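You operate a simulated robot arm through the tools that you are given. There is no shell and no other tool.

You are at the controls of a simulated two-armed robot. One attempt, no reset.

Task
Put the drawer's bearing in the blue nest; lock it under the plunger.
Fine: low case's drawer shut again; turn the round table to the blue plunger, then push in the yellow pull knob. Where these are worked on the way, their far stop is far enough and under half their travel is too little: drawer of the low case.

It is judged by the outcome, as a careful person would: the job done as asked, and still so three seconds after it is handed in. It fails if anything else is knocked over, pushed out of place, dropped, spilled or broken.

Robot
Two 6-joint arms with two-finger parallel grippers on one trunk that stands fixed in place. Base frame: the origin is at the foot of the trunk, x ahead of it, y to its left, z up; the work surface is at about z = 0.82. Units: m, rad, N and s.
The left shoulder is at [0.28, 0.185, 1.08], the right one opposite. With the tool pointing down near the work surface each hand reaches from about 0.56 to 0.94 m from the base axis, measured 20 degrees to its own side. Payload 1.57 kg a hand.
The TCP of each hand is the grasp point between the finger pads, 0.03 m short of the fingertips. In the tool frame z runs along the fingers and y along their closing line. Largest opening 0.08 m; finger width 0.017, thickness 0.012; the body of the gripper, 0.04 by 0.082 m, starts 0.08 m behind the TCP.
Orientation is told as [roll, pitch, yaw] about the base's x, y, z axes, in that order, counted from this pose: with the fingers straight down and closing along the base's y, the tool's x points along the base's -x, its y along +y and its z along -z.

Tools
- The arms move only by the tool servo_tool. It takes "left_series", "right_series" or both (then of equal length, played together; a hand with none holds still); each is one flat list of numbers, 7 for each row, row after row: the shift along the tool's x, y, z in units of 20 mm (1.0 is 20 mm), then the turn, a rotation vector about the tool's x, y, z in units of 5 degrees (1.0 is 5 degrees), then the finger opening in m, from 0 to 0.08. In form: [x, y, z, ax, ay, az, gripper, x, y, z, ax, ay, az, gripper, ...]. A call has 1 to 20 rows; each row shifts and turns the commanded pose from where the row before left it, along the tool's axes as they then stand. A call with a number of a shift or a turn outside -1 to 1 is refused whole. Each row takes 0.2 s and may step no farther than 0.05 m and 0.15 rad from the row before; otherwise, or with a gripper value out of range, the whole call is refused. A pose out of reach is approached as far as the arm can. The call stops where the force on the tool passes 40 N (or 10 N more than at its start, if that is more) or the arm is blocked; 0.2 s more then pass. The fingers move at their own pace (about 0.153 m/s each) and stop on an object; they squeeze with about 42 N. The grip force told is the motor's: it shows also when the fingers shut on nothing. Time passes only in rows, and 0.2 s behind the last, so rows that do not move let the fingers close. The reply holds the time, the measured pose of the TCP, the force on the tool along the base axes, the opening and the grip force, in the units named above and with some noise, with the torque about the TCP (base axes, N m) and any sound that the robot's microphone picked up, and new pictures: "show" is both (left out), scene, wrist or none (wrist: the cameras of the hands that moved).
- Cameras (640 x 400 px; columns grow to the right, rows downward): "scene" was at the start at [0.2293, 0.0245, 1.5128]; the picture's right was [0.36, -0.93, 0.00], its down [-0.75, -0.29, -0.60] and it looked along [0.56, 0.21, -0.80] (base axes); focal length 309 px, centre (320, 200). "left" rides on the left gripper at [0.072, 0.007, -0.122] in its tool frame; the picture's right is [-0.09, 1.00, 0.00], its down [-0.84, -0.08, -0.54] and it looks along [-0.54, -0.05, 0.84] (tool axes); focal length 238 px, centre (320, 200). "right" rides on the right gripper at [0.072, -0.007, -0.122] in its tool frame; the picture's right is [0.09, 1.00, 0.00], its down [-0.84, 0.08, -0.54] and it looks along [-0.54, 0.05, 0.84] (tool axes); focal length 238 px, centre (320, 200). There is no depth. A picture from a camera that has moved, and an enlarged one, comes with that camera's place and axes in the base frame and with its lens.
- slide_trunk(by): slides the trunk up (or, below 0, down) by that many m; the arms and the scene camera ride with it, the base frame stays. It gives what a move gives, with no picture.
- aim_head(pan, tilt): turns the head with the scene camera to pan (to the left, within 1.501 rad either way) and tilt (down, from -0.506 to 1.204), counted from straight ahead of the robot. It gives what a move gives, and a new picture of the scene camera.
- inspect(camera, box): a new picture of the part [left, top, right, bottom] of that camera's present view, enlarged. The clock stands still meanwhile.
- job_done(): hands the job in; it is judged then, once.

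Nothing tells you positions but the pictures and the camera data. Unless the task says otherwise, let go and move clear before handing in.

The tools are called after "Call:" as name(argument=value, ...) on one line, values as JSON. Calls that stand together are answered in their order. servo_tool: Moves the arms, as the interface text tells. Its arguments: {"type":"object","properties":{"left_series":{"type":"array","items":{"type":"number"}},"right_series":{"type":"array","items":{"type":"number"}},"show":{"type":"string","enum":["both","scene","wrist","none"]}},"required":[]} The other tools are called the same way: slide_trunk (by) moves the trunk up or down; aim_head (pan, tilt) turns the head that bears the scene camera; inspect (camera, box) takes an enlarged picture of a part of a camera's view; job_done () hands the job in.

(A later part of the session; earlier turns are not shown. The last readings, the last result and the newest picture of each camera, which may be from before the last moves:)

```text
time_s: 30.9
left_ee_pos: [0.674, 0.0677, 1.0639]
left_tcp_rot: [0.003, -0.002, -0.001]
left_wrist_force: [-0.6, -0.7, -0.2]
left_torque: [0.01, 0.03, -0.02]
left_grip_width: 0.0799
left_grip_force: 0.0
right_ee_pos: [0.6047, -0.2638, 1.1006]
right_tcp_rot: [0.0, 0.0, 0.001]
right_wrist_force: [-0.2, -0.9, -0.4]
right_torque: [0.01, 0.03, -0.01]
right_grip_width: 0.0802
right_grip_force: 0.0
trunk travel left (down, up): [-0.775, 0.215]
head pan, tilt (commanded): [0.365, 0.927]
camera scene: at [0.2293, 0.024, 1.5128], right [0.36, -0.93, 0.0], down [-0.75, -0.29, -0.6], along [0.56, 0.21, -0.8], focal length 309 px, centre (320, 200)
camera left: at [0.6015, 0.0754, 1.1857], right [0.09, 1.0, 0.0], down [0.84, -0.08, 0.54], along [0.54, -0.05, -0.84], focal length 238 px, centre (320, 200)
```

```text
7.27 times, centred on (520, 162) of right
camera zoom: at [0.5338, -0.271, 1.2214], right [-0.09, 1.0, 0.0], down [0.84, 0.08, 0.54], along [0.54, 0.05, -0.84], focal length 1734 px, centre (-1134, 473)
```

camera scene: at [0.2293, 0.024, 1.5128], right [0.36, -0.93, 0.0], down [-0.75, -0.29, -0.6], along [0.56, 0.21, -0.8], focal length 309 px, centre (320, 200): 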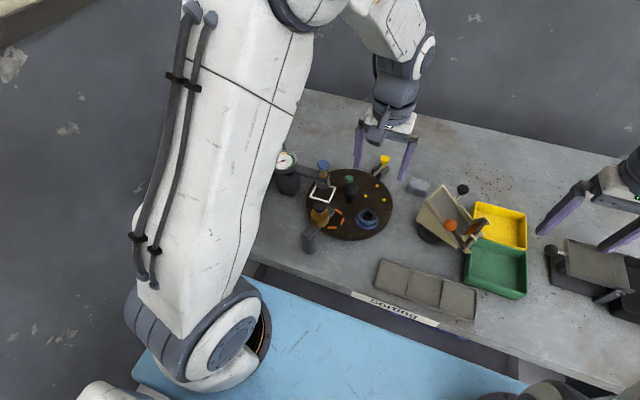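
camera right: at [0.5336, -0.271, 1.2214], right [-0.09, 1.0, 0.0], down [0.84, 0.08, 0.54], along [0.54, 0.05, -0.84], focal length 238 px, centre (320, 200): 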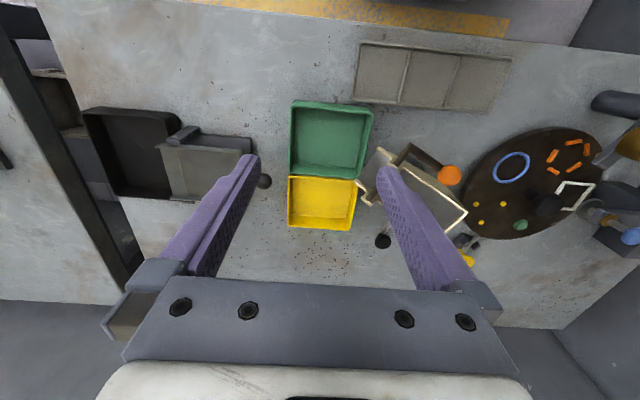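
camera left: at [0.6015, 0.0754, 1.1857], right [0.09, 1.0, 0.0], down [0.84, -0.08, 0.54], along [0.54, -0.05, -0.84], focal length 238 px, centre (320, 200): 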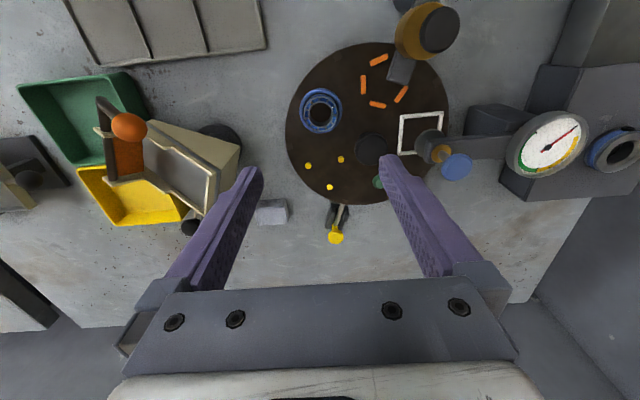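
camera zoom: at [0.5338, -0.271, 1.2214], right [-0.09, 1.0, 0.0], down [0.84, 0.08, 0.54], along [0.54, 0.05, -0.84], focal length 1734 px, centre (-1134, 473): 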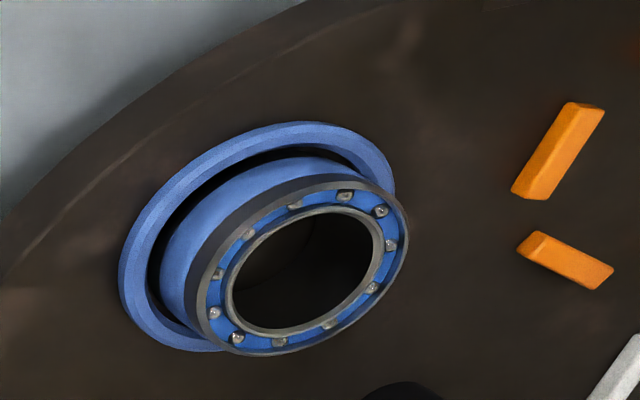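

The bearing sits level in the blue nest, its top at about z 0.87. Next I'll take the left hand back to the drawer knob to shut the drawer.

Call:
servo_tool(left_series=[0.466, 0.98, 0, 0, 0, 0, 0.08, 0.466, 0.98, 0, 0, 0, 0, 0.08, 0.466, 0.98, 0, 0, 0, 0, 0.08, 0.466, 0.98, 0, 0, 0, 0, 0.08, 0.466, 0.98, 0, 0, 0, 0, 0.08, 0.466, 0.98, 0, 0, 0, 0, 0.08, 0.466, 0.98, 0, 0, 0, 0, 0.08, 0.466, 0.98, 0, 0, 0, 0, 0.08, 0.466, 0.98, 0, 0, 0, 0, 0.08, 0.466, 0.98, 0, 0, 0, 0, 0.08, 0.466, 0.98, 0, 0, 0, 0, 0.08, 0.466, 0.98, 0, 0, 0, 0, 0.08, 0.466, 0.98, 0, 0, 0, 0, 0.08, 0.466, 0.98, 0, 0, 0, 0, 0.08, 0.466, 0.98, 0, 0, 0, 0, 0.08, 0.466, 0.98, 0, 0, 0, 0, 0.08, 0.466, 0.98, 0.2, 0, 0, 0, 0.08, 0.466, 0.98, 0.8, 0, 0, 0, 0.08, 0.466, 0.98, 0.8, 0, 0, 0, 0.08, 0, 0, 0, 0, 0, 0, 0.08])

Call:
inspect(camera="left", box=[250, 80, 410, 210])

```text
time_s: 35.1
left_ee_pos: [0.4977, 0.4403, 1.0277]
left_tcp_rot: [0.004, -0.003, -0.002]
left_wrist_force: [0.1, 0.4, 0.5]
left_torque: [0.02, 0.0, 0.02]
left_grip_width: 0.08
left_grip_force: 0.0
right_ee_pos: [0.6053, -0.264, 1.0998]
right_tcp_rot: [0.0, 0.001, 0.002]
right_wrist_force: [0.1, -0.4, -0.6]
right_torque: [0.0, -0.04, -0.01]
right_grip_width: 0.0798
right_grip_force: 0.1
trunk travel left (down, up): [-0.775, 0.215]
head pan, tilt (commanded): [0.365, 0.927]
camera scene: at [0.2293, 0.0243, 1.5128], right [0.36, -0.93, 0.0], down [-0.75, -0.29, -0.6], along [0.56, 0.21, -0.8], focal length 309 px, centre (320, 200)
camera left: at [0.4261, 0.4485, 1.1503], right [0.09, 1.0, 0.0], down [0.84, -0.08, 0.54], along [0.54, -0.05, -0.84], focal length 238 px, centre (320, 200)
```

scene: 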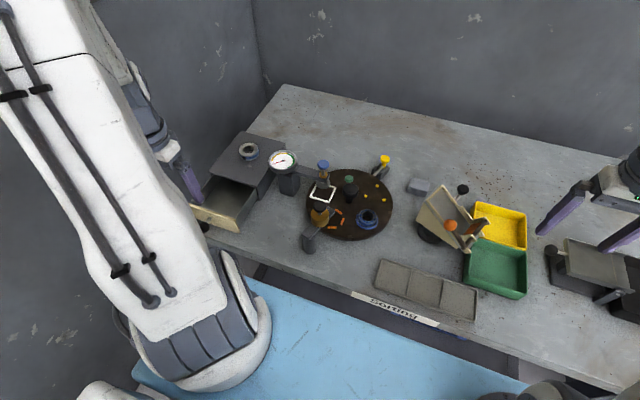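
left: 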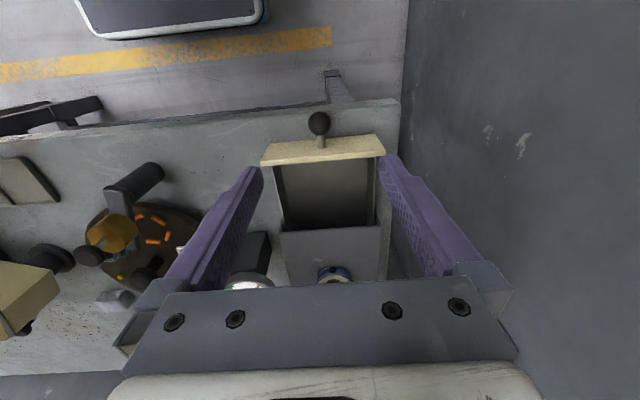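

```text
3.08 times, centred on (330, 145) of left
camera zoom: at [0.4261, 0.4485, 1.1503], right [0.09, 1.0, 0.0], down [0.84, -0.08, 0.54], along [0.54, -0.05, -0.84], focal length 733 px, centre (289, 369)
```

zoom: 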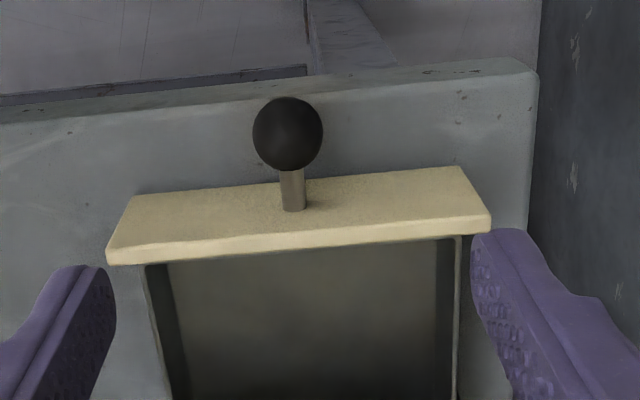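

The drawer is now empty and its knob is at about (0.504, 0.441). I'll descend and grip the knob.

Call:
servo_tool(left_series=[-0.033, 0.003, 0.91, 0, 0, 0, 0.08, -0.033, 0.003, 0.91, 0, 0, 0, 0.08, -0.033, 0.003, 0.91, 0, 0, 0, 0.08, -0.033, 0.003, 0.91, 0, 0, 0, 0.08, -0.033, 0.003, 0.91, 0, 0, 0, 0.08, -0.033, 0.003, 0.91, 0, 0, 0, 0.08, -0.033, 0.003, 0.91, 0, 0, 0, 0.08, -0.033, 0.003, 0.91, 0, 0, 0, 0.08, -0.033, 0.003, 0.86, 0, 0, 0, 0.08, 0, 0, 0, 0, 0, 0, 0.08], show="wrist")

```text
time_s: 37.3
left_ee_pos: [0.5061, 0.4418, 0.8661]
left_tcp_rot: [0.003, -0.006, -0.003]
left_wrist_force: [0.7, -0.2, 0.4]
left_torque: [-0.02, -0.01, -0.01]
left_grip_width: 0.08
left_grip_force: 0.1
right_ee_pos: [0.6052, -0.2632, 1.1008]
right_tcp_rot: [0.001, 0.0, 0.002]
right_wrist_force: [-1.1, 0.1, 0.0]
right_torque: [0.0, -0.03, 0.0]
right_grip_width: 0.08
right_grip_force: 0.1
trunk travel left (down, up): [-0.775, 0.215]
head pan, tilt (commanded): [0.365, 0.927]
camera left: at [0.432, 0.4496, 0.9876], right [0.09, 1.0, 0.0], down [0.83, -0.08, 0.54], along [0.54, -0.05, -0.84], focal length 238 px, centre (320, 200)
```

left: 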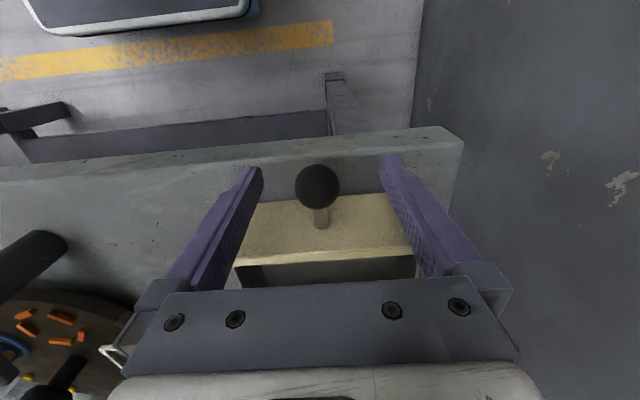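

Call:
servo_tool(left_series=[0, 0, 0, 0, 0, 0, 0.0, 0, 0, 0, 0, 0, 0, 0.0, 0, 0, 0, 0, 0, 0, 0.0, -0.4, 0, 0, 0, 0, 0, 0.0, -0.5, 0, 0, 0, 0, 0, 0.0, -0.5, 0, 0, 0, 0, 0, 0.0, -0.5, 0, 0, 0, 0, 0, 0.0, -0.5, 0, 0, 0, 0, 0, 0.0, -0.5, 0, 0, 0, 0, 0, 0.0, -0.5, 0, 0, 0, 0, 0, 0.0, -0.5, 0, 0, 0, 0, 0, 0.0])

```text
time_s: 39.7
left_ee_pos: [0.5804, 0.441, 0.8662]
left_tcp_rot: [-0.001, 0.004, 0.0]
left_wrist_force: [-0.2, -30.0, -20.2]
left_torque: [0.01, -0.67, 0.02]
left_grip_width: 0.0273
left_grip_force: 37.3
right_ee_pos: [0.6058, -0.2644, 1.0999]
right_tcp_rot: [0.0, -0.001, 0.002]
right_wrist_force: [0.6, -0.6, -0.7]
right_torque: [0.02, -0.01, -0.01]
right_grip_width: 0.0799
right_grip_force: 0.0
trunk travel left (down, up): [-0.775, 0.215]
head pan, tilt (commanded): [0.365, 0.927]
camera scene: at [0.23, 0.0229, 1.5126], right [0.36, -0.93, 0.0], down [-0.75, -0.28, -0.6], along [0.56, 0.21, -0.8], focal length 309 px, centre (320, 200)
camera left: at [0.5087, 0.4486, 0.9882], right [0.09, 1.0, 0.0], down [0.84, -0.08, 0.54], along [0.54, -0.05, -0.84], focal length 238 px, centre (320, 200)
```

scene: 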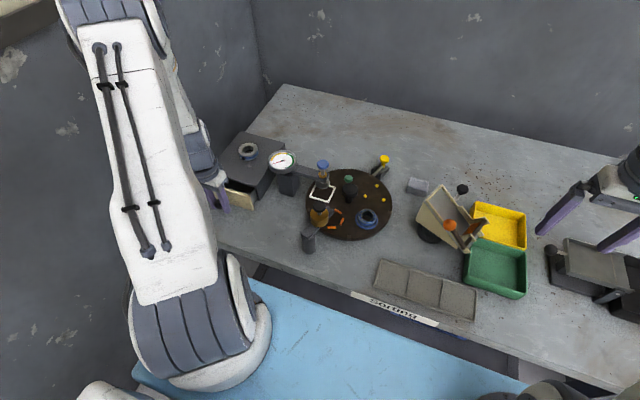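
left: 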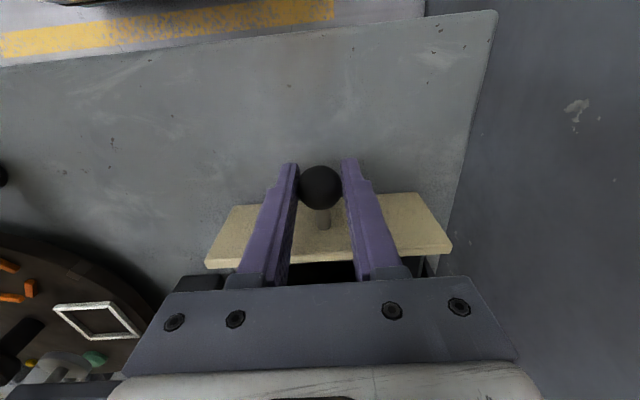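

The drawer is sliding in. I'll relieve the side load a little and push the last stretch until it meets its stop.

Call:
servo_tool(left_series=[-0.2, -0.12, 0.03, 0, 0, 0, 0.0, -0.3, -0.05, 0.03, 0, 0, 0, 0.0, -0.3, 0, 0, 0, 0, 0, 0.0, -0.3, 0, 0, 0, 0, 0, 0.0, -0.25, 0, 0, 0, 0, 0, 0.0, -0.2, 0, 0, 0, 0, 0, 0.0, -0.2, 0, 0, 0, 0, 0, 0.0])

```text
time_s: 41.3
left_ee_pos: [0.6151, 0.4406, 0.8654]
left_tcp_rot: [0.0, 0.002, 0.0]
left_wrist_force: [-27.3, 5.2, 0.2]
left_torque: [0.03, 0.23, 0.01]
left_grip_width: 0.0275
left_grip_force: 37.6
right_ee_pos: [0.6041, -0.2634, 1.1009]
right_tcp_rot: [-0.001, -0.001, 0.003]
right_wrist_force: [0.1, 0.7, -0.5]
right_torque: [-0.02, 0.04, -0.01]
right_grip_width: 0.0801
right_grip_force: 0.0
trunk travel left (down, up): [-0.775, 0.215]
head pan, tilt (commanded): [0.365, 0.927]
camera scene: at [0.2278, 0.0245, 1.5132], right [0.36, -0.93, 0.0], down [-0.75, -0.29, -0.6], along [0.56, 0.22, -0.8], focal length 309 px, centre (320, 200)
camera left: at [0.5427, 0.4481, 0.9887], right [0.09, 1.0, 0.0], down [0.84, -0.08, 0.54], along [0.54, -0.05, -0.84], focal length 238 px, centre (320, 200)
```

scene: 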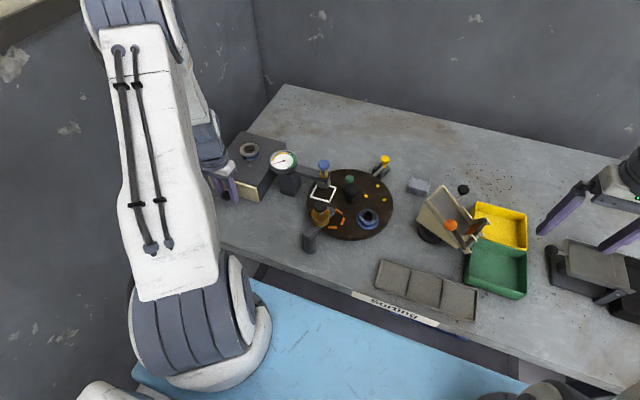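
left: 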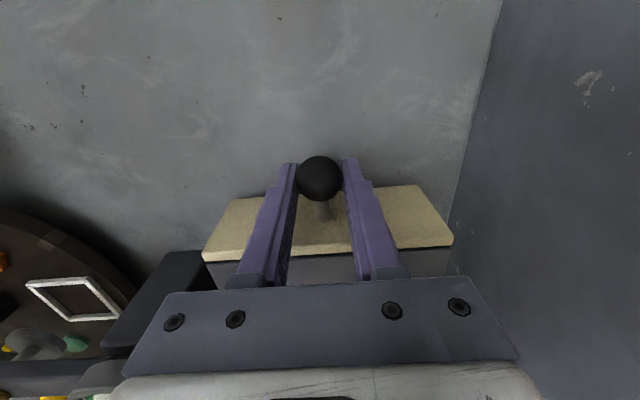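

A −27 N reaction says the drawer is against its closed stop. I'll release the knob, lift off and confirm.

Call:
servo_tool(left_series=[0.1, 0, 0, 0, 0, 0, 0.0, 0, 0, 0, 0, 0, 0, 0.08, 0, 0, 0, 0, 0, 0, 0.08, 0, 0, -0.5, 0, 0, 0, 0.08, 0, 0, -1, 0, 0, 0, 0.08, 0, 0, -1, 0, 0, 0, 0.08, 0, 0, -1, 0, 0, 0, 0.08, 0, 0, -1, 0, 0, 0, 0.08, 0, 0, -1, 0, 0, 0, 0.08, 0, 0, -1, 0, 0, 0, 0.08, 0, 0, -1, 0, 0, 0, 0.08, 0, 0, -1, 0, 0, 0, 0.08])

Call:
inspect(camera="left", box=[240, 80, 400, 260])

Call:
inspect(camera="scene", box=[200, 120, 300, 220])

```text
time_s: 43.9
left_ee_pos: [0.6161, 0.4402, 1.036]
left_tcp_rot: [0.004, -0.004, -0.002]
left_wrist_force: [-0.2, 0.7, 1.4]
left_torque: [0.01, -0.02, -0.01]
left_grip_width: 0.0799
left_grip_force: 0.1
right_ee_pos: [0.606, -0.2629, 1.1014]
right_tcp_rot: [0.0, 0.0, 0.001]
right_wrist_force: [-1.2, -0.1, -0.5]
right_torque: [0.0, -0.01, 0.0]
right_grip_width: 0.08
right_grip_force: 0.1
trunk travel left (down, up): [-0.775, 0.215]
head pan, tilt (commanded): [0.365, 0.927]
camera scene: at [0.2293, 0.0238, 1.5128], right [0.36, -0.93, 0.0], down [-0.75, -0.29, -0.6], along [0.56, 0.21, -0.8], focal length 309 px, centre (320, 200)
camera left: at [0.5434, 0.4472, 1.1587], right [0.09, 1.0, 0.0], down [0.84, -0.08, 0.54], along [0.54, -0.05, -0.84], focal length 238 px, centre (320, 200)
```

scene: 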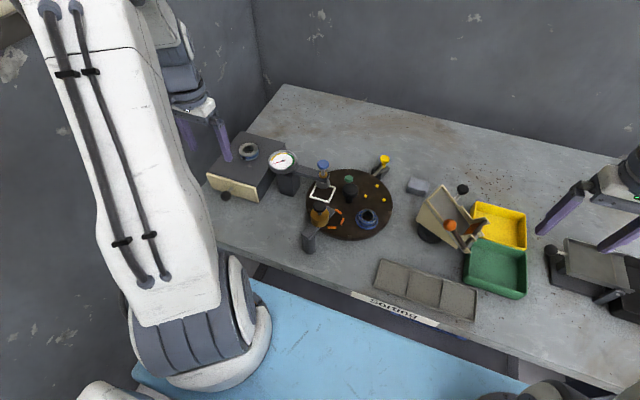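
left: 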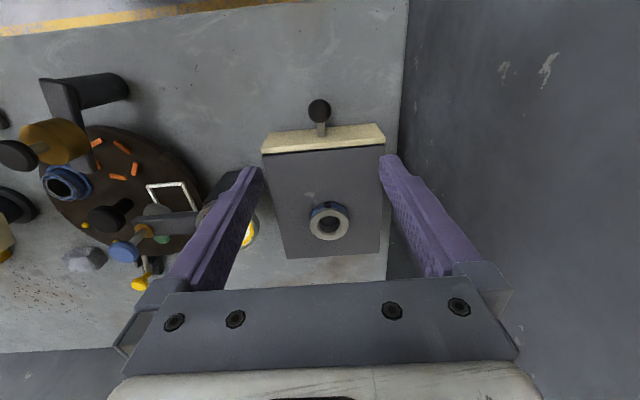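

```text
2.22 times, centred on (320, 170) of left
camera zoom: at [0.5434, 0.4472, 1.1587], right [0.09, 1.0, 0.0], down [0.84, -0.08, 0.54], along [0.54, -0.05, -0.84], focal length 530 px, centre (320, 267)
```

zoom: 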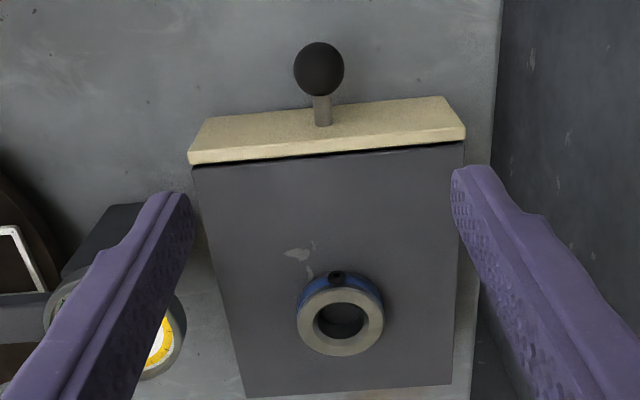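

```text
4.00 times, centred on (250, 170) of scene
camera zoom: at [0.2293, 0.0238, 1.5128], right [0.36, -0.93, 0.0], down [-0.75, -0.29, -0.6], along [0.56, 0.21, -0.8], focal length 1236 px, centre (600, 320)
```

zoom: 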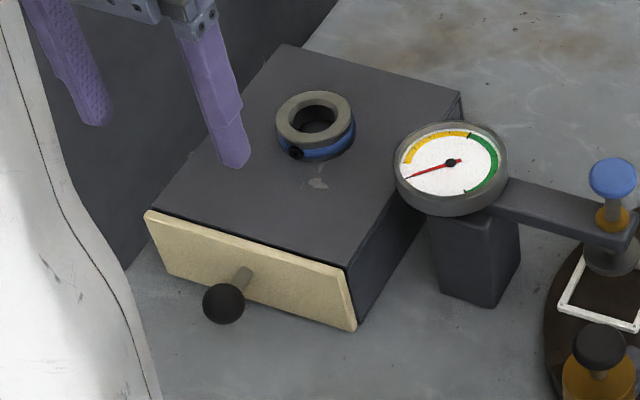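

The drawer is fully shut and the collar on top hasn't moved. The bolt looks withdrawn, so I'll bring the left hand above the turntable's centre knob, which I'll use to turn the table.

Call:
servo_tool(left_series=[-0.325, -0.9875, -0.1, 0, 0, 0, 0.08, -0.325, -0.9875, -0.1, 0, 0, 0, 0.08, -0.325, -0.9875, -0.1, 0, 0, 0, 0.08, -0.325, -0.9875, -0.1, 0, 0, 0, 0.08, -0.325, -0.9875, -0.1, 0, 0, 0, 0.08, -0.325, -0.9875, -0.1, 0, 0, 0, 0.08, -0.325, -0.9875, -0.1, 0, 0, 0, 0.08, -0.325, -0.9875, -0.1, 0, 0, 0, 0.08, -0.325, -0.9875, 0, 0, 0, 0, 0.08, -0.325, -0.9875, 0, 0, 0, 0, 0.08, -0.325, -0.9875, 0, 0, 0, 0, 0.08, -0.325, -0.9875, 0, 0, 0, 0, 0.08, -0.325, -0.9875, 0, 0, 0, 0, 0.08, -0.325, -0.9875, 0, 0, 0, 0, 0.08, -0.325, -0.9875, 0, 0, 0, 0, 0.08, -0.325, -0.9875, 0, 0, 0, 0, 0.08, 0, 0, 0, 0, 0, 0, 0.08])

Call:
inspect(camera="left", box=[180, 20, 420, 240])

Call:
inspect(camera="scene", box=[300, 140, 400, 245])

```text
time_s: 47.5
left_ee_pos: [0.7174, 0.1211, 1.0489]
left_tcp_rot: [0.004, -0.002, -0.001]
left_wrist_force: [0.7, 0.5, 0.3]
left_torque: [0.01, -0.02, -0.01]
left_grip_width: 0.0799
left_grip_force: 0.0
right_ee_pos: [0.6045, -0.2631, 1.0992]
right_tcp_rot: [-0.001, -0.001, 0.001]
right_wrist_force: [0.0, -0.4, -0.4]
right_torque: [-0.03, 0.0, 0.02]
right_grip_width: 0.0797
right_grip_force: 0.1
trunk travel left (down, up): [-0.775, 0.215]
head pan, tilt (commanded): [0.365, 0.927]
camera scene: at [0.2293, 0.0236, 1.5128], right [0.36, -0.93, 0.0], down [-0.75, -0.29, -0.6], along [0.56, 0.21, -0.8], focal length 309 px, centre (320, 200)
camera left: at [0.6454, 0.1296, 1.1708], right [0.09, 1.0, 0.0], down [0.84, -0.08, 0.54], along [0.54, -0.05, -0.84], focal length 238 px, centre (320, 200)
```

scene: 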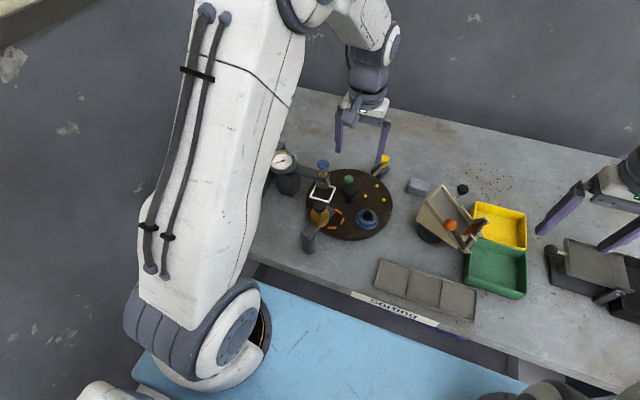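
left: 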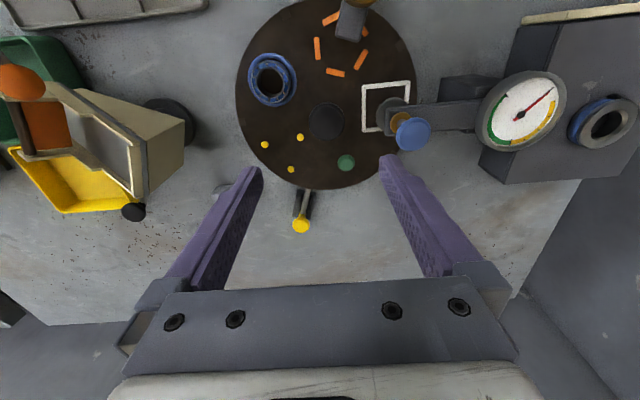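

```text
1.82 times, centred on (300, 130) of left
camera zoom: at [0.6454, 0.1296, 1.1708], right [0.09, 1.0, 0.0], down [0.84, -0.08, 0.54], along [0.54, -0.05, -0.84], focal length 433 px, centre (356, 327)
```

zoom: 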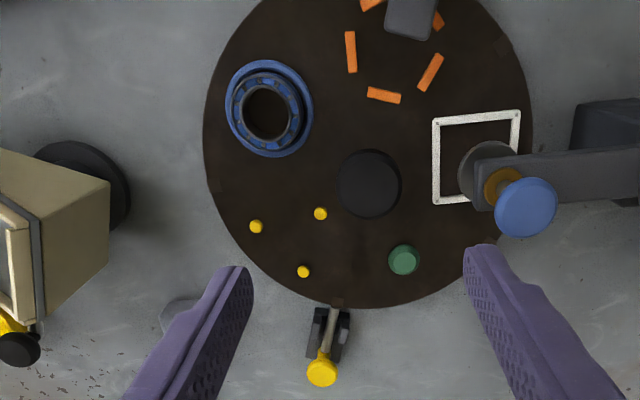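

```text
3.81 times, centred on (350, 192) of scene
camera zoom: at [0.2293, 0.0236, 1.5128], right [0.36, -0.93, 0.0], down [-0.75, -0.29, -0.6], along [0.56, 0.21, -0.8], focal length 1178 px, centre (206, 229)
```

zoom: 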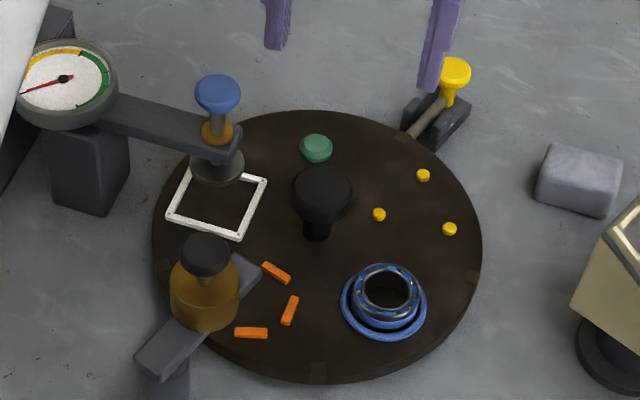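

The knob top is at about (0.717, 0.127, 0.896). The blue nest must go clockwise (seen from above) by about 144° to reach the blue plunger, so I'll pre-rotate the hand the other way by 72° before gripping.

Call:
servo_tool(left_series=[0, 0.15, 0, 0, 0, -0.96, 0.07, 0, 0.15, 0, 0, 0, -0.96, 0.07, 0, 0, 0, 0, 0, -0.96, 0.07, 0, 0, 0, 0, 0, -0.96, 0.07, 0, 0, 0, 0, 0, -0.96, 0.07, 0, 0, 0, 0, 0, -0.96, 0.07, 0, 0, 0, 0, 0, -0.96, 0.07, 0, 0, 0, 0, 0, -0.96, 0.07, 0, 0, 0, 0, 0, -0.96, 0.07, 0, 0, 0, 0, 0, -0.96, 0.07, 0, 0, 0, 0, 0, -0.96, 0.07, 0, 0, 0, 0, 0, -0.96, 0.07, 0, 0, 0, 0, 0, -0.96, 0.07, 0, 0, 0, 0, 0, -0.96, 0.07, 0, 0, 0, 0, 0, -0.96, 0.07, 0, 0, 0, 0, 0, 0, 0.07])

Call:
inspect(camera="left", box=[180, 20, 460, 240])

```text
time_s: 50.9
left_ee_pos: [0.7176, 0.1286, 1.0506]
left_tcp_rot: [-0.002, -0.004, 1.255]
left_wrist_force: [0.7, -0.7, 0.6]
left_torque: [0.01, 0.0, -0.02]
left_grip_width: 0.0699
left_grip_force: 0.0
right_ee_pos: [0.6056, -0.2631, 1.0997]
right_tcp_rot: [0.0, -0.001, 0.002]
right_wrist_force: [-0.9, 0.2, 1.2]
right_torque: [-0.01, -0.01, 0.04]
right_grip_width: 0.0799
right_grip_force: 0.1
trunk travel left (down, up): [-0.775, 0.215]
head pan, tilt (commanded): [0.365, 0.927]
camera scene: at [0.2293, 0.0237, 1.5128], right [0.36, -0.93, 0.0], down [-0.75, -0.29, -0.6], along [0.56, 0.21, -0.8], focal length 309 px, centre (320, 200)
camera left: at [0.6892, 0.0628, 1.173], right [-0.92, 0.4, 0.0], down [0.33, 0.77, 0.55], along [0.22, 0.5, -0.84], focal length 238 px, centre (320, 200)
```

scene: 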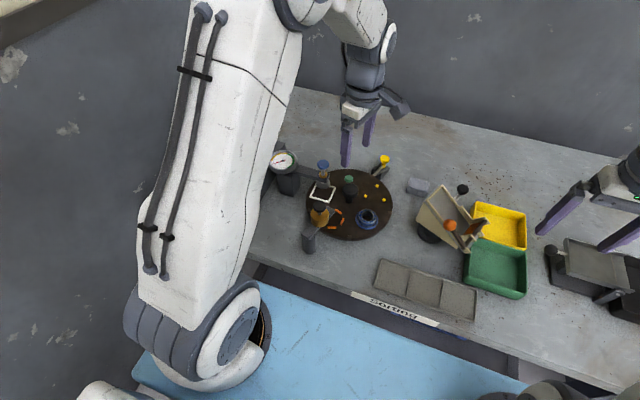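
left: 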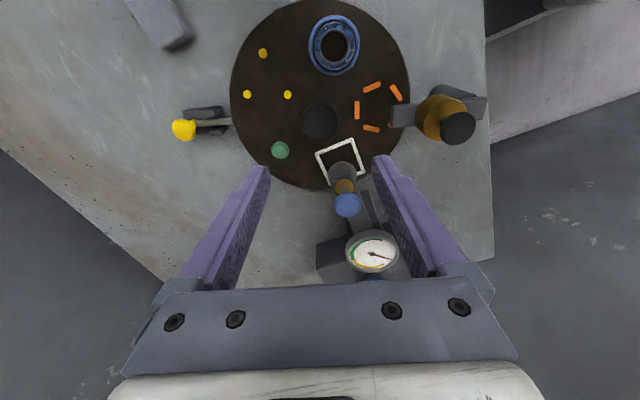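

```text
1.82 times, centred on (320, 130) of left
camera zoom: at [0.6892, 0.0628, 1.173], right [-0.92, 0.4, 0.0], down [0.33, 0.77, 0.55], along [0.22, 0.5, -0.84], focal length 433 px, centre (320, 327)
```

zoom: 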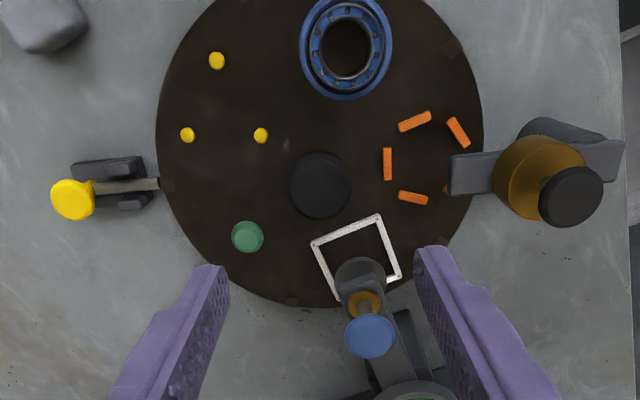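

The hand reached +72° yaw without trouble. I'll lower to just above the knob to centre on it.

Call:
servo_tool(left_series=[0, 0, 0.9, 0, 0, 0, 0.07, 0, 0, 0.9, 0, 0, 0, 0.07, 0, 0, 0.9, 0, 0, 0, 0.07, 0, 0, 0.9, 0, 0, 0, 0.07, 0, 0, 0.9, 0, 0, 0, 0.07, 0, 0, 0.9, 0, 0, 0, 0.07, 0, 0, 0, 0, 0, 0, 0.07], show="wrist")

Call:
inspect(camera="left", box=[220, 80, 440, 240])

Call:
inspect(camera="scene", box=[310, 140, 410, 235])

```text
time_s: 52.5
left_ee_pos: [0.7198, 0.1272, 0.9415]
left_tcp_rot: [-0.002, -0.004, 1.255]
left_wrist_force: [0.8, 1.2, -0.2]
left_torque: [0.0, 0.0, 0.04]
left_grip_width: 0.0696
left_grip_force: 0.1
right_ee_pos: [0.6052, -0.2629, 1.1016]
right_tcp_rot: [0.0, 0.001, 0.0]
right_wrist_force: [-0.8, 0.0, 0.4]
right_torque: [0.0, -0.02, 0.02]
right_grip_width: 0.0801
right_grip_force: 0.1
trunk travel left (down, up): [-0.775, 0.215]
head pan, tilt (commanded): [0.365, 0.927]
camera left: at [0.6906, 0.0619, 1.0643], right [-0.92, 0.4, 0.0], down [0.33, 0.77, 0.55], along [0.22, 0.5, -0.84], focal length 238 px, centre (320, 200)
```

left: 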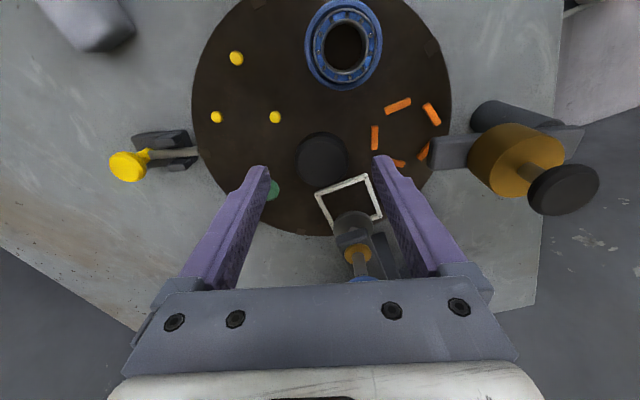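

```text
2.50 times, centred on (330, 160) of left
camera zoom: at [0.6906, 0.0619, 1.0643], right [-0.92, 0.4, 0.0], down [0.33, 0.77, 0.55], along [0.22, 0.5, -0.84], focal length 596 px, centre (295, 300)
```

zoom: 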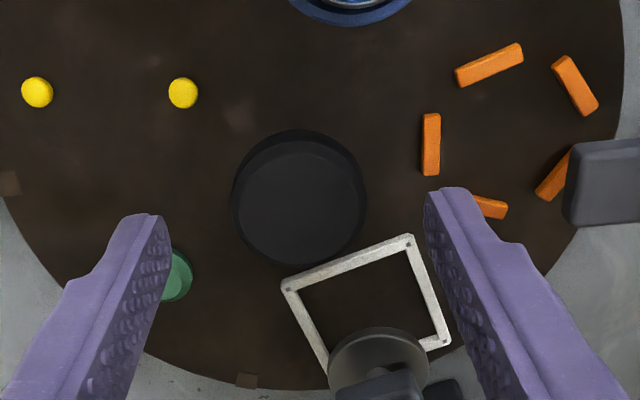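

```text
4.21 times, centred on (360, 188) of scene
camera zoom: at [0.2294, 0.0237, 1.5128], right [0.36, -0.93, 0.0], down [-0.75, -0.29, -0.6], along [0.56, 0.21, -0.8], focal length 1302 px, centre (152, 253)
```

zoom: 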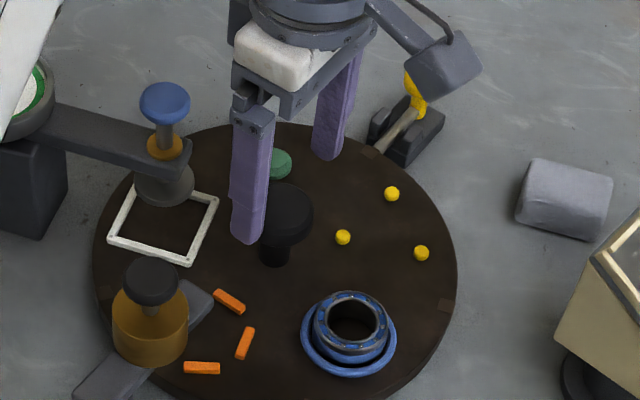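

The knob is within about 2 mm of centre. I'll adjust, lower over it and grip.

Call:
servo_tool(left_series=[-0.05, 0.09, 0.6, 0, 0, 0, 0.07, 0, 0, 0.6, 0, 0, 0, 0.07, 0, 0, 0.6, 0, 0, 0, 0.07, 0, 0, 0.5, 0, 0, 0, 0.07, 0, 0, 0, 0, 0, 0, 0.07], show="wrist")

Call:
inspect(camera="left", box=[220, 100, 440, 260])

Call:
inspect(camera="scene", box=[310, 140, 410, 235])

```text
time_s: 53.7
left_ee_pos: [0.7171, 0.1287, 0.8961]
left_tcp_rot: [-0.003, -0.004, 1.255]
left_wrist_force: [-0.3, 0.3, -0.4]
left_torque: [0.0, -0.02, 0.03]
left_grip_width: 0.0701
left_grip_force: 0.1
right_ee_pos: [0.6048, -0.2633, 1.1007]
right_tcp_rot: [0.0, 0.0, 0.002]
right_wrist_force: [-0.2, 0.5, -0.1]
right_torque: [0.0, -0.01, -0.01]
right_grip_width: 0.0797
right_grip_force: 0.0
trunk travel left (down, up): [-0.775, 0.215]
head pan, tilt (commanded): [0.365, 0.927]
camera left: at [0.6883, 0.0632, 1.0181], right [-0.92, 0.4, 0.0], down [0.33, 0.77, 0.55], along [0.22, 0.5, -0.84], focal length 238 px, centre (320, 200)
```

left: 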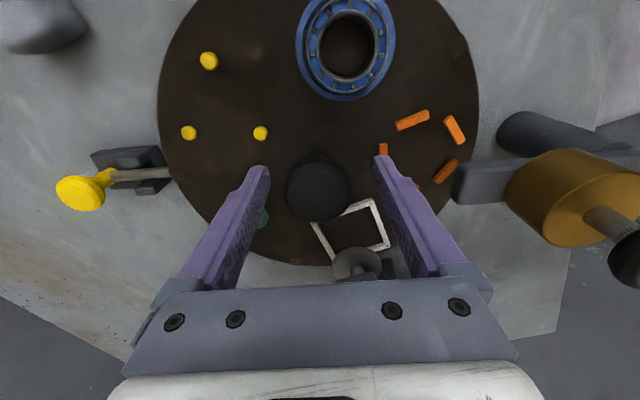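

```text
2.50 times, centred on (330, 180) of left
camera zoom: at [0.6883, 0.0632, 1.0181], right [-0.92, 0.4, 0.0], down [0.33, 0.77, 0.55], along [0.22, 0.5, -0.84], focal length 596 px, centre (295, 250)
```

zoom: 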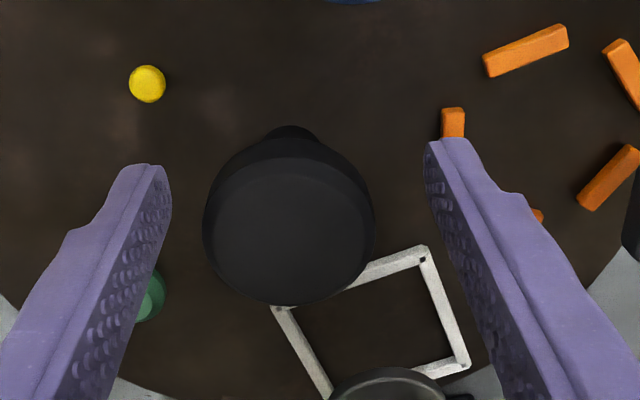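

```text
4.21 times, centred on (360, 188) of scene
camera zoom: at [0.2293, 0.0237, 1.5128], right [0.36, -0.93, 0.0], down [-0.75, -0.29, -0.6], along [0.56, 0.21, -0.8], focal length 1302 px, centre (152, 253)
```

zoom: 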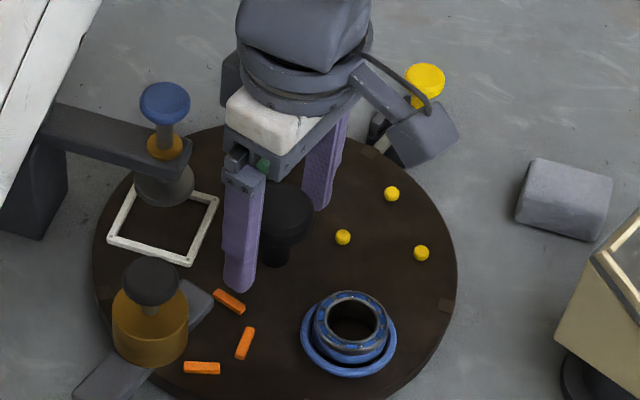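

The knob is centred between the fingers. I'll close on it.

Call:
servo_tool(left_series=[0, 0, 0, 0, 0, 0, 0.05, 0, 0, 0, 0, 0, 0, 0.03, 0, 0, 0, 0, 0, 0, 0.03, 0, 0, 0, 0, 0, 0, 0.03], show="wrist")

```text
time_s: 54.7
left_ee_pos: [0.7193, 0.1281, 0.8964]
left_tcp_rot: [-0.007, -0.005, 1.257]
left_wrist_force: [11.9, -4.1, -2.7]
left_torque: [0.0, -0.37, -0.06]
left_grip_width: 0.0413
left_grip_force: 45.0
right_ee_pos: [0.605, -0.2638, 1.1004]
right_tcp_rot: [0.0, -0.002, 0.0]
right_wrist_force: [-0.1, -0.9, -0.6]
right_torque: [0.01, -0.01, 0.02]
right_grip_width: 0.08
right_grip_force: 0.0
trunk travel left (down, up): [-0.775, 0.215]
head pan, tilt (commanded): [0.365, 0.927]
camera left: at [0.6894, 0.0629, 1.0184], right [-0.92, 0.4, 0.0], down [0.33, 0.77, 0.55], along [0.22, 0.5, -0.84], focal length 238 px, centre (320, 200)
```

left: 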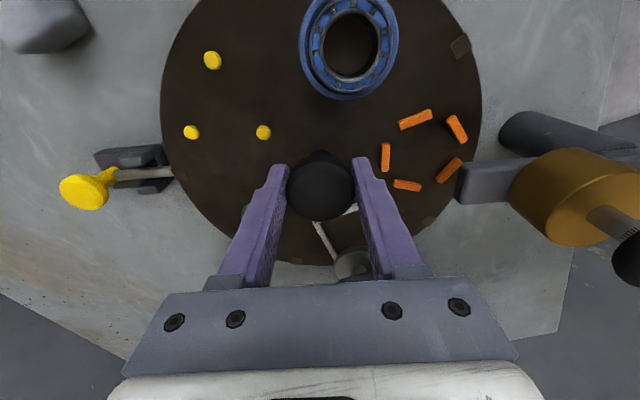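

The knob is gripped at 41 mm. I'll try a small clockwise turn first to see whether the table is free.

Call:
servo_tool(left_series=[0, -0.06, 0, 0, 0, 0, 0.03, 0, 0, 0, 0, 0, 0.4, 0.03, 0, 0, 0, 0, 0, 0.4, 0.03, 0, 0, 0, 0, 0, 0.4, 0.03], show="both")

Call:
inspect(camera="left", box=[60, 100, 260, 240])

```text
time_s: 55.7
left_ee_pos: [0.7198, 0.1279, 0.8967]
left_tcp_rot: [0.0, -0.004, 1.15]
left_wrist_force: [8.3, -14.4, 3.2]
left_torque: [-0.36, 0.39, 0.03]
left_grip_width: 0.0412
left_grip_force: 44.8
right_ee_pos: [0.6052, -0.2638, 1.1003]
right_tcp_rot: [0.0, 0.001, 0.001]
right_wrist_force: [0.2, -0.8, -0.2]
right_torque: [0.02, 0.0, -0.01]
right_grip_width: 0.0802
right_grip_force: 0.1
trunk travel left (down, up): [-0.775, 0.215]
head pan, tilt (commanded): [0.365, 0.927]
camera scene: at [0.2295, 0.0228, 1.5129], right [0.36, -0.93, 0.0], down [-0.75, -0.28, -0.6], along [0.56, 0.21, -0.8], focal length 309 px, centre (320, 200)
camera left: at [0.683, 0.0664, 1.0186], right [-0.87, 0.49, 0.0], down [0.41, 0.73, 0.55], along [0.27, 0.47, -0.84], focal length 238 px, centre (320, 200)
```

scene: 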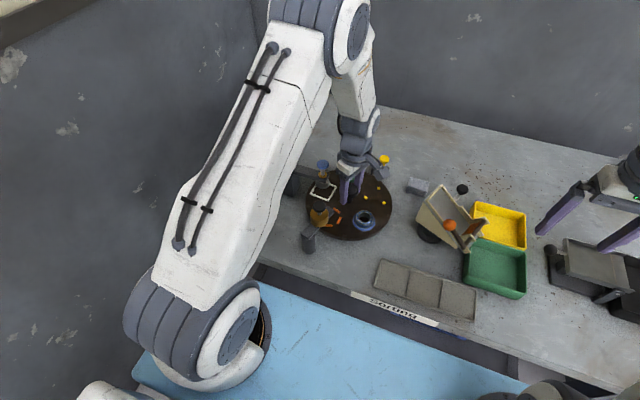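
left: 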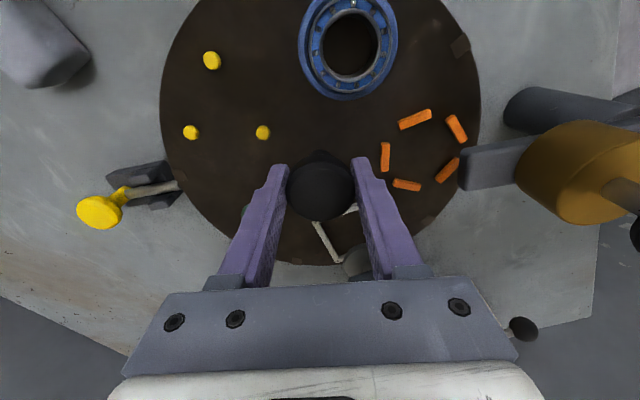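

```text
2.86 times, centred on (160, 170) of left
camera zoom: at [0.683, 0.0664, 1.0186], right [-0.87, 0.49, 0.0], down [0.41, 0.73, 0.55], along [0.27, 0.47, -0.84], focal length 681 px, centre (777, 286)
```

zoom: 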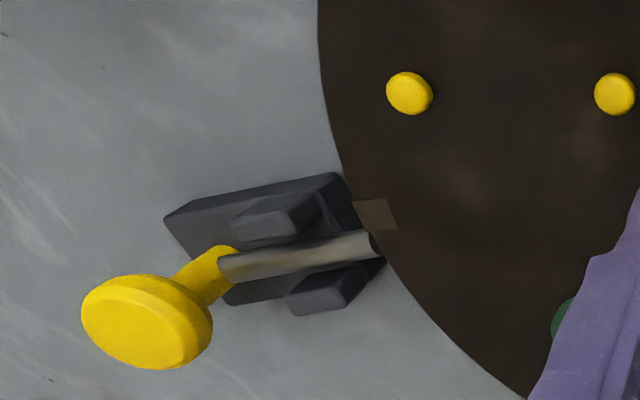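

The table turns with the knob and the notch has moved off the bolt tip, so the bolt was indeed withdrawn. I'll keep turning clockwise in stages.

Call:
servo_tool(left_series=[0.05, -0.08, 0, 0, 0, 0.6, 0.03, 0, 0, 0, 0, 0, 0.8, 0.03, 0, 0, 0, 0, 0, 0.8, 0.03, 0, 0, 0, 0, 0, 0.8, 0.03, 0, 0, 0, 0, 0, 0.8, 0.03, 0, 0, 0, 0, 0, 0.8, 0.03], show="both")

Call:
inspect(camera="scene", box=[300, 140, 400, 245])

```text
time_s: 57.1
left_ee_pos: [0.7194, 0.1288, 0.8963]
left_tcp_rot: [0.002, -0.002, 0.747]
left_wrist_force: [1.9, 3.2, -6.0]
left_torque: [0.52, -0.83, 0.03]
left_grip_width: 0.0413
left_grip_force: 45.1
right_ee_pos: [0.6054, -0.2631, 1.1006]
right_tcp_rot: [0.001, 0.001, 0.001]
right_wrist_force: [0.8, 0.0, 0.2]
right_torque: [-0.01, -0.03, -0.01]
right_grip_width: 0.0805
right_grip_force: 0.0
trunk travel left (down, up): [-0.775, 0.215]
head pan, tilt (commanded): [0.365, 0.927]
camera scene: at [0.2296, 0.0239, 1.5126], right [0.36, -0.93, 0.0], down [-0.75, -0.29, -0.6], along [0.56, 0.21, -0.8], focal length 309 px, centre (320, 200)
camera left: at [0.6607, 0.0857, 1.0186], right [-0.61, 0.79, 0.0], down [0.67, 0.51, 0.54], along [0.43, 0.33, -0.84], focal length 238 px, centre (320, 200)
```

scene: 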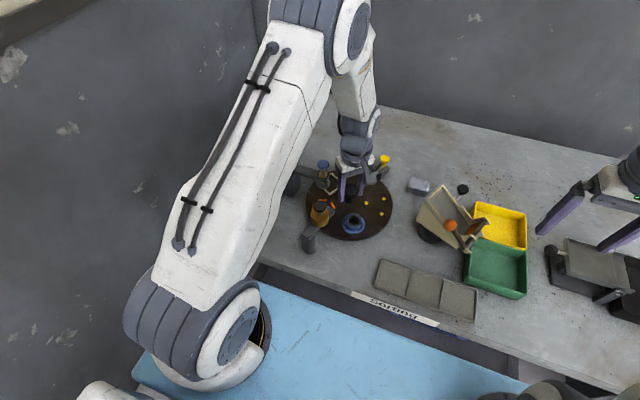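
left: 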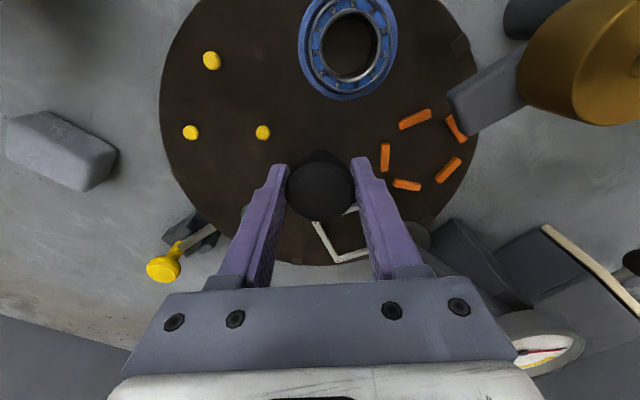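

```text
3.81 times, centred on (350, 192) of scene
camera zoom: at [0.2296, 0.0239, 1.5126], right [0.36, -0.93, 0.0], down [-0.75, -0.29, -0.6], along [0.56, 0.21, -0.8], focal length 1178 px, centre (206, 229)
```

zoom: 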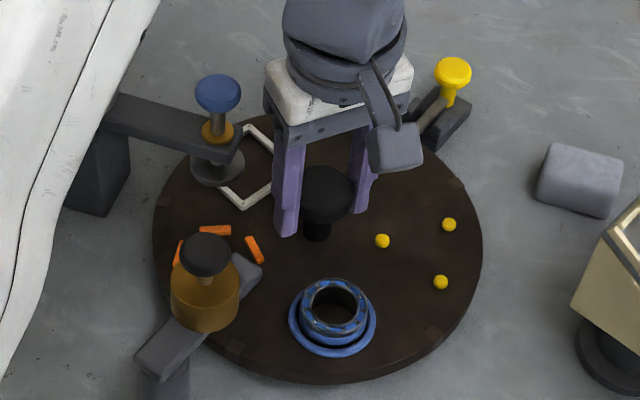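

Turning smoothly. I'll continue and watch the bearing pass beneath the tip of the brass plunger's arm.

Call:
servo_tool(left_series=[0, 0, 0, 0, 0, 0.8, 0.03, 0, 0, 0, 0, 0, 0.8, 0.03, 0, 0, 0, 0, 0, 0.8, 0.03, 0, 0, 0, 0, 0, 0.8, 0.03, 0, 0, 0, 0, 0, 0.8, 0.03], show="both")

Call:
inspect(camera="scene", box=[300, 140, 400, 245])

```text
time_s: 58.3
left_ee_pos: [0.7184, 0.1285, 0.8969]
left_tcp_rot: [0.005, -0.003, 0.398]
left_wrist_force: [-3.8, 22.6, 4.2]
left_torque: [0.36, 0.6, 0.08]
left_grip_width: 0.0416
left_grip_force: 45.0
right_ee_pos: [0.6037, -0.2634, 1.1005]
right_tcp_rot: [0.0, 0.001, 0.0]
right_wrist_force: [-0.9, -0.6, -0.5]
right_torque: [-0.01, -0.03, 0.01]
right_grip_width: 0.08
right_grip_force: 0.0
trunk travel left (down, up): [-0.775, 0.215]
head pan, tilt (commanded): [0.365, 0.927]
camera scene: at [0.2289, 0.0249, 1.513], right [0.36, -0.93, 0.0], down [-0.75, -0.29, -0.6], along [0.56, 0.21, -0.8], focal length 309 px, centre (320, 200)
camera left: at [0.6489, 0.1085, 1.0188], right [-0.3, 0.95, 0.0], down [0.8, 0.25, 0.54], along [0.52, 0.17, -0.84], focal length 238 px, centre (320, 200)
```

scene: 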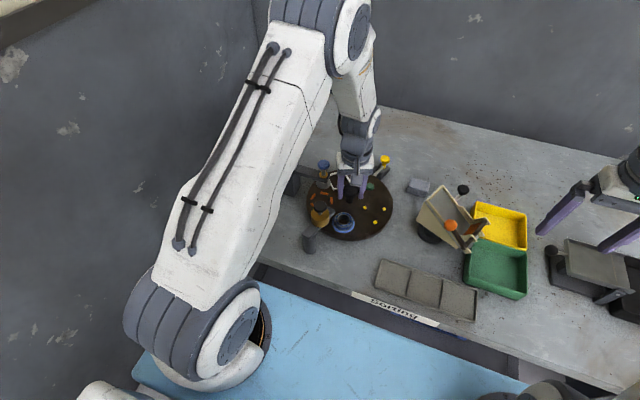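
left: 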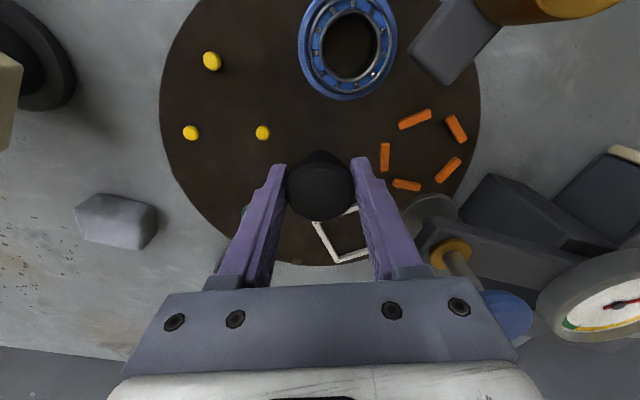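

```text
3.81 times, centred on (350, 192) of scene
camera zoom: at [0.2289, 0.0249, 1.513], right [0.36, -0.93, 0.0], down [-0.75, -0.29, -0.6], along [0.56, 0.21, -0.8], focal length 1178 px, centre (206, 229)
```

zoom: 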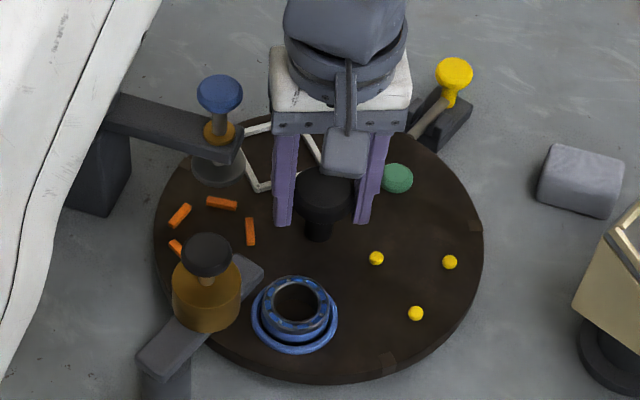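

Call:
inspect(camera="scene", box=[325, 195, 365, 235])

Call:
inspect(camera="left", box=[290, 0, 510, 130])

Call:
inspect(camera="right", box=[480, 90, 640, 220])

```text
10.00 times, centred on (345, 215) of scene
camera zoom: at [0.2289, 0.0249, 1.513], right [0.36, -0.93, 0.0], down [-0.75, -0.29, -0.6], along [0.56, 0.21, -0.8], focal length 3091 px, centre (70, 50)
```

zoom: 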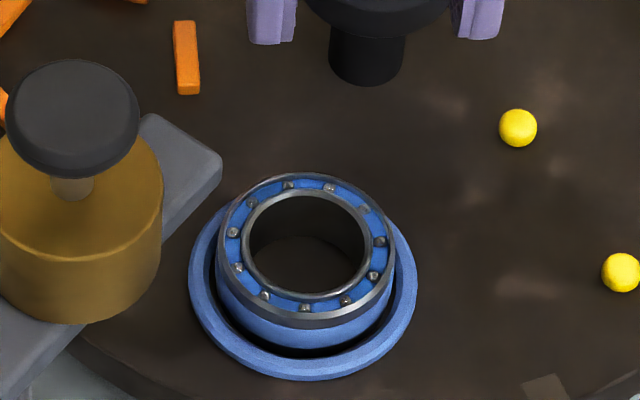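

```text
2.91 times, centred on (400, 65) of left
camera zoom: at [0.6489, 0.1085, 1.0188], right [-0.3, 0.95, 0.0], down [0.8, 0.25, 0.54], along [0.52, 0.17, -0.84], focal length 693 px, centre (87, 593)
```

zoom: 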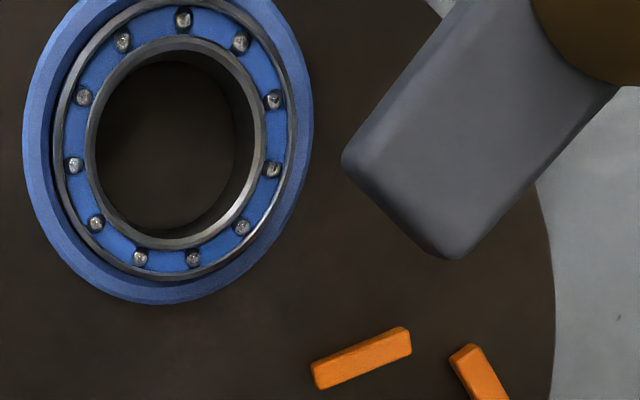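

```text
3.08 times, centred on (560, 155) of right
camera zoom: at [0.5334, -0.2699, 1.2219], right [-0.09, 1.0, 0.0], down [0.84, 0.08, 0.54], along [0.54, 0.05, -0.84], focal length 733 px, centre (-418, 338)
```

zoom: 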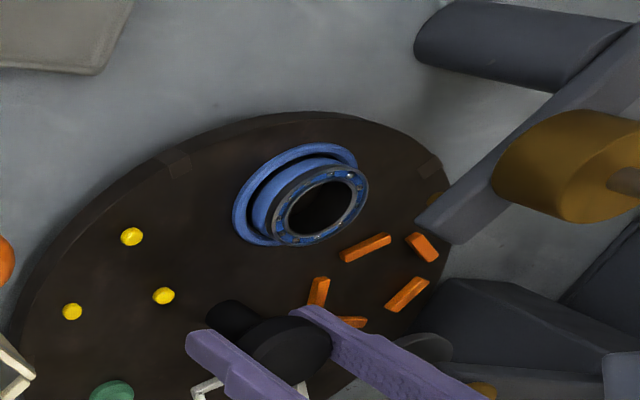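

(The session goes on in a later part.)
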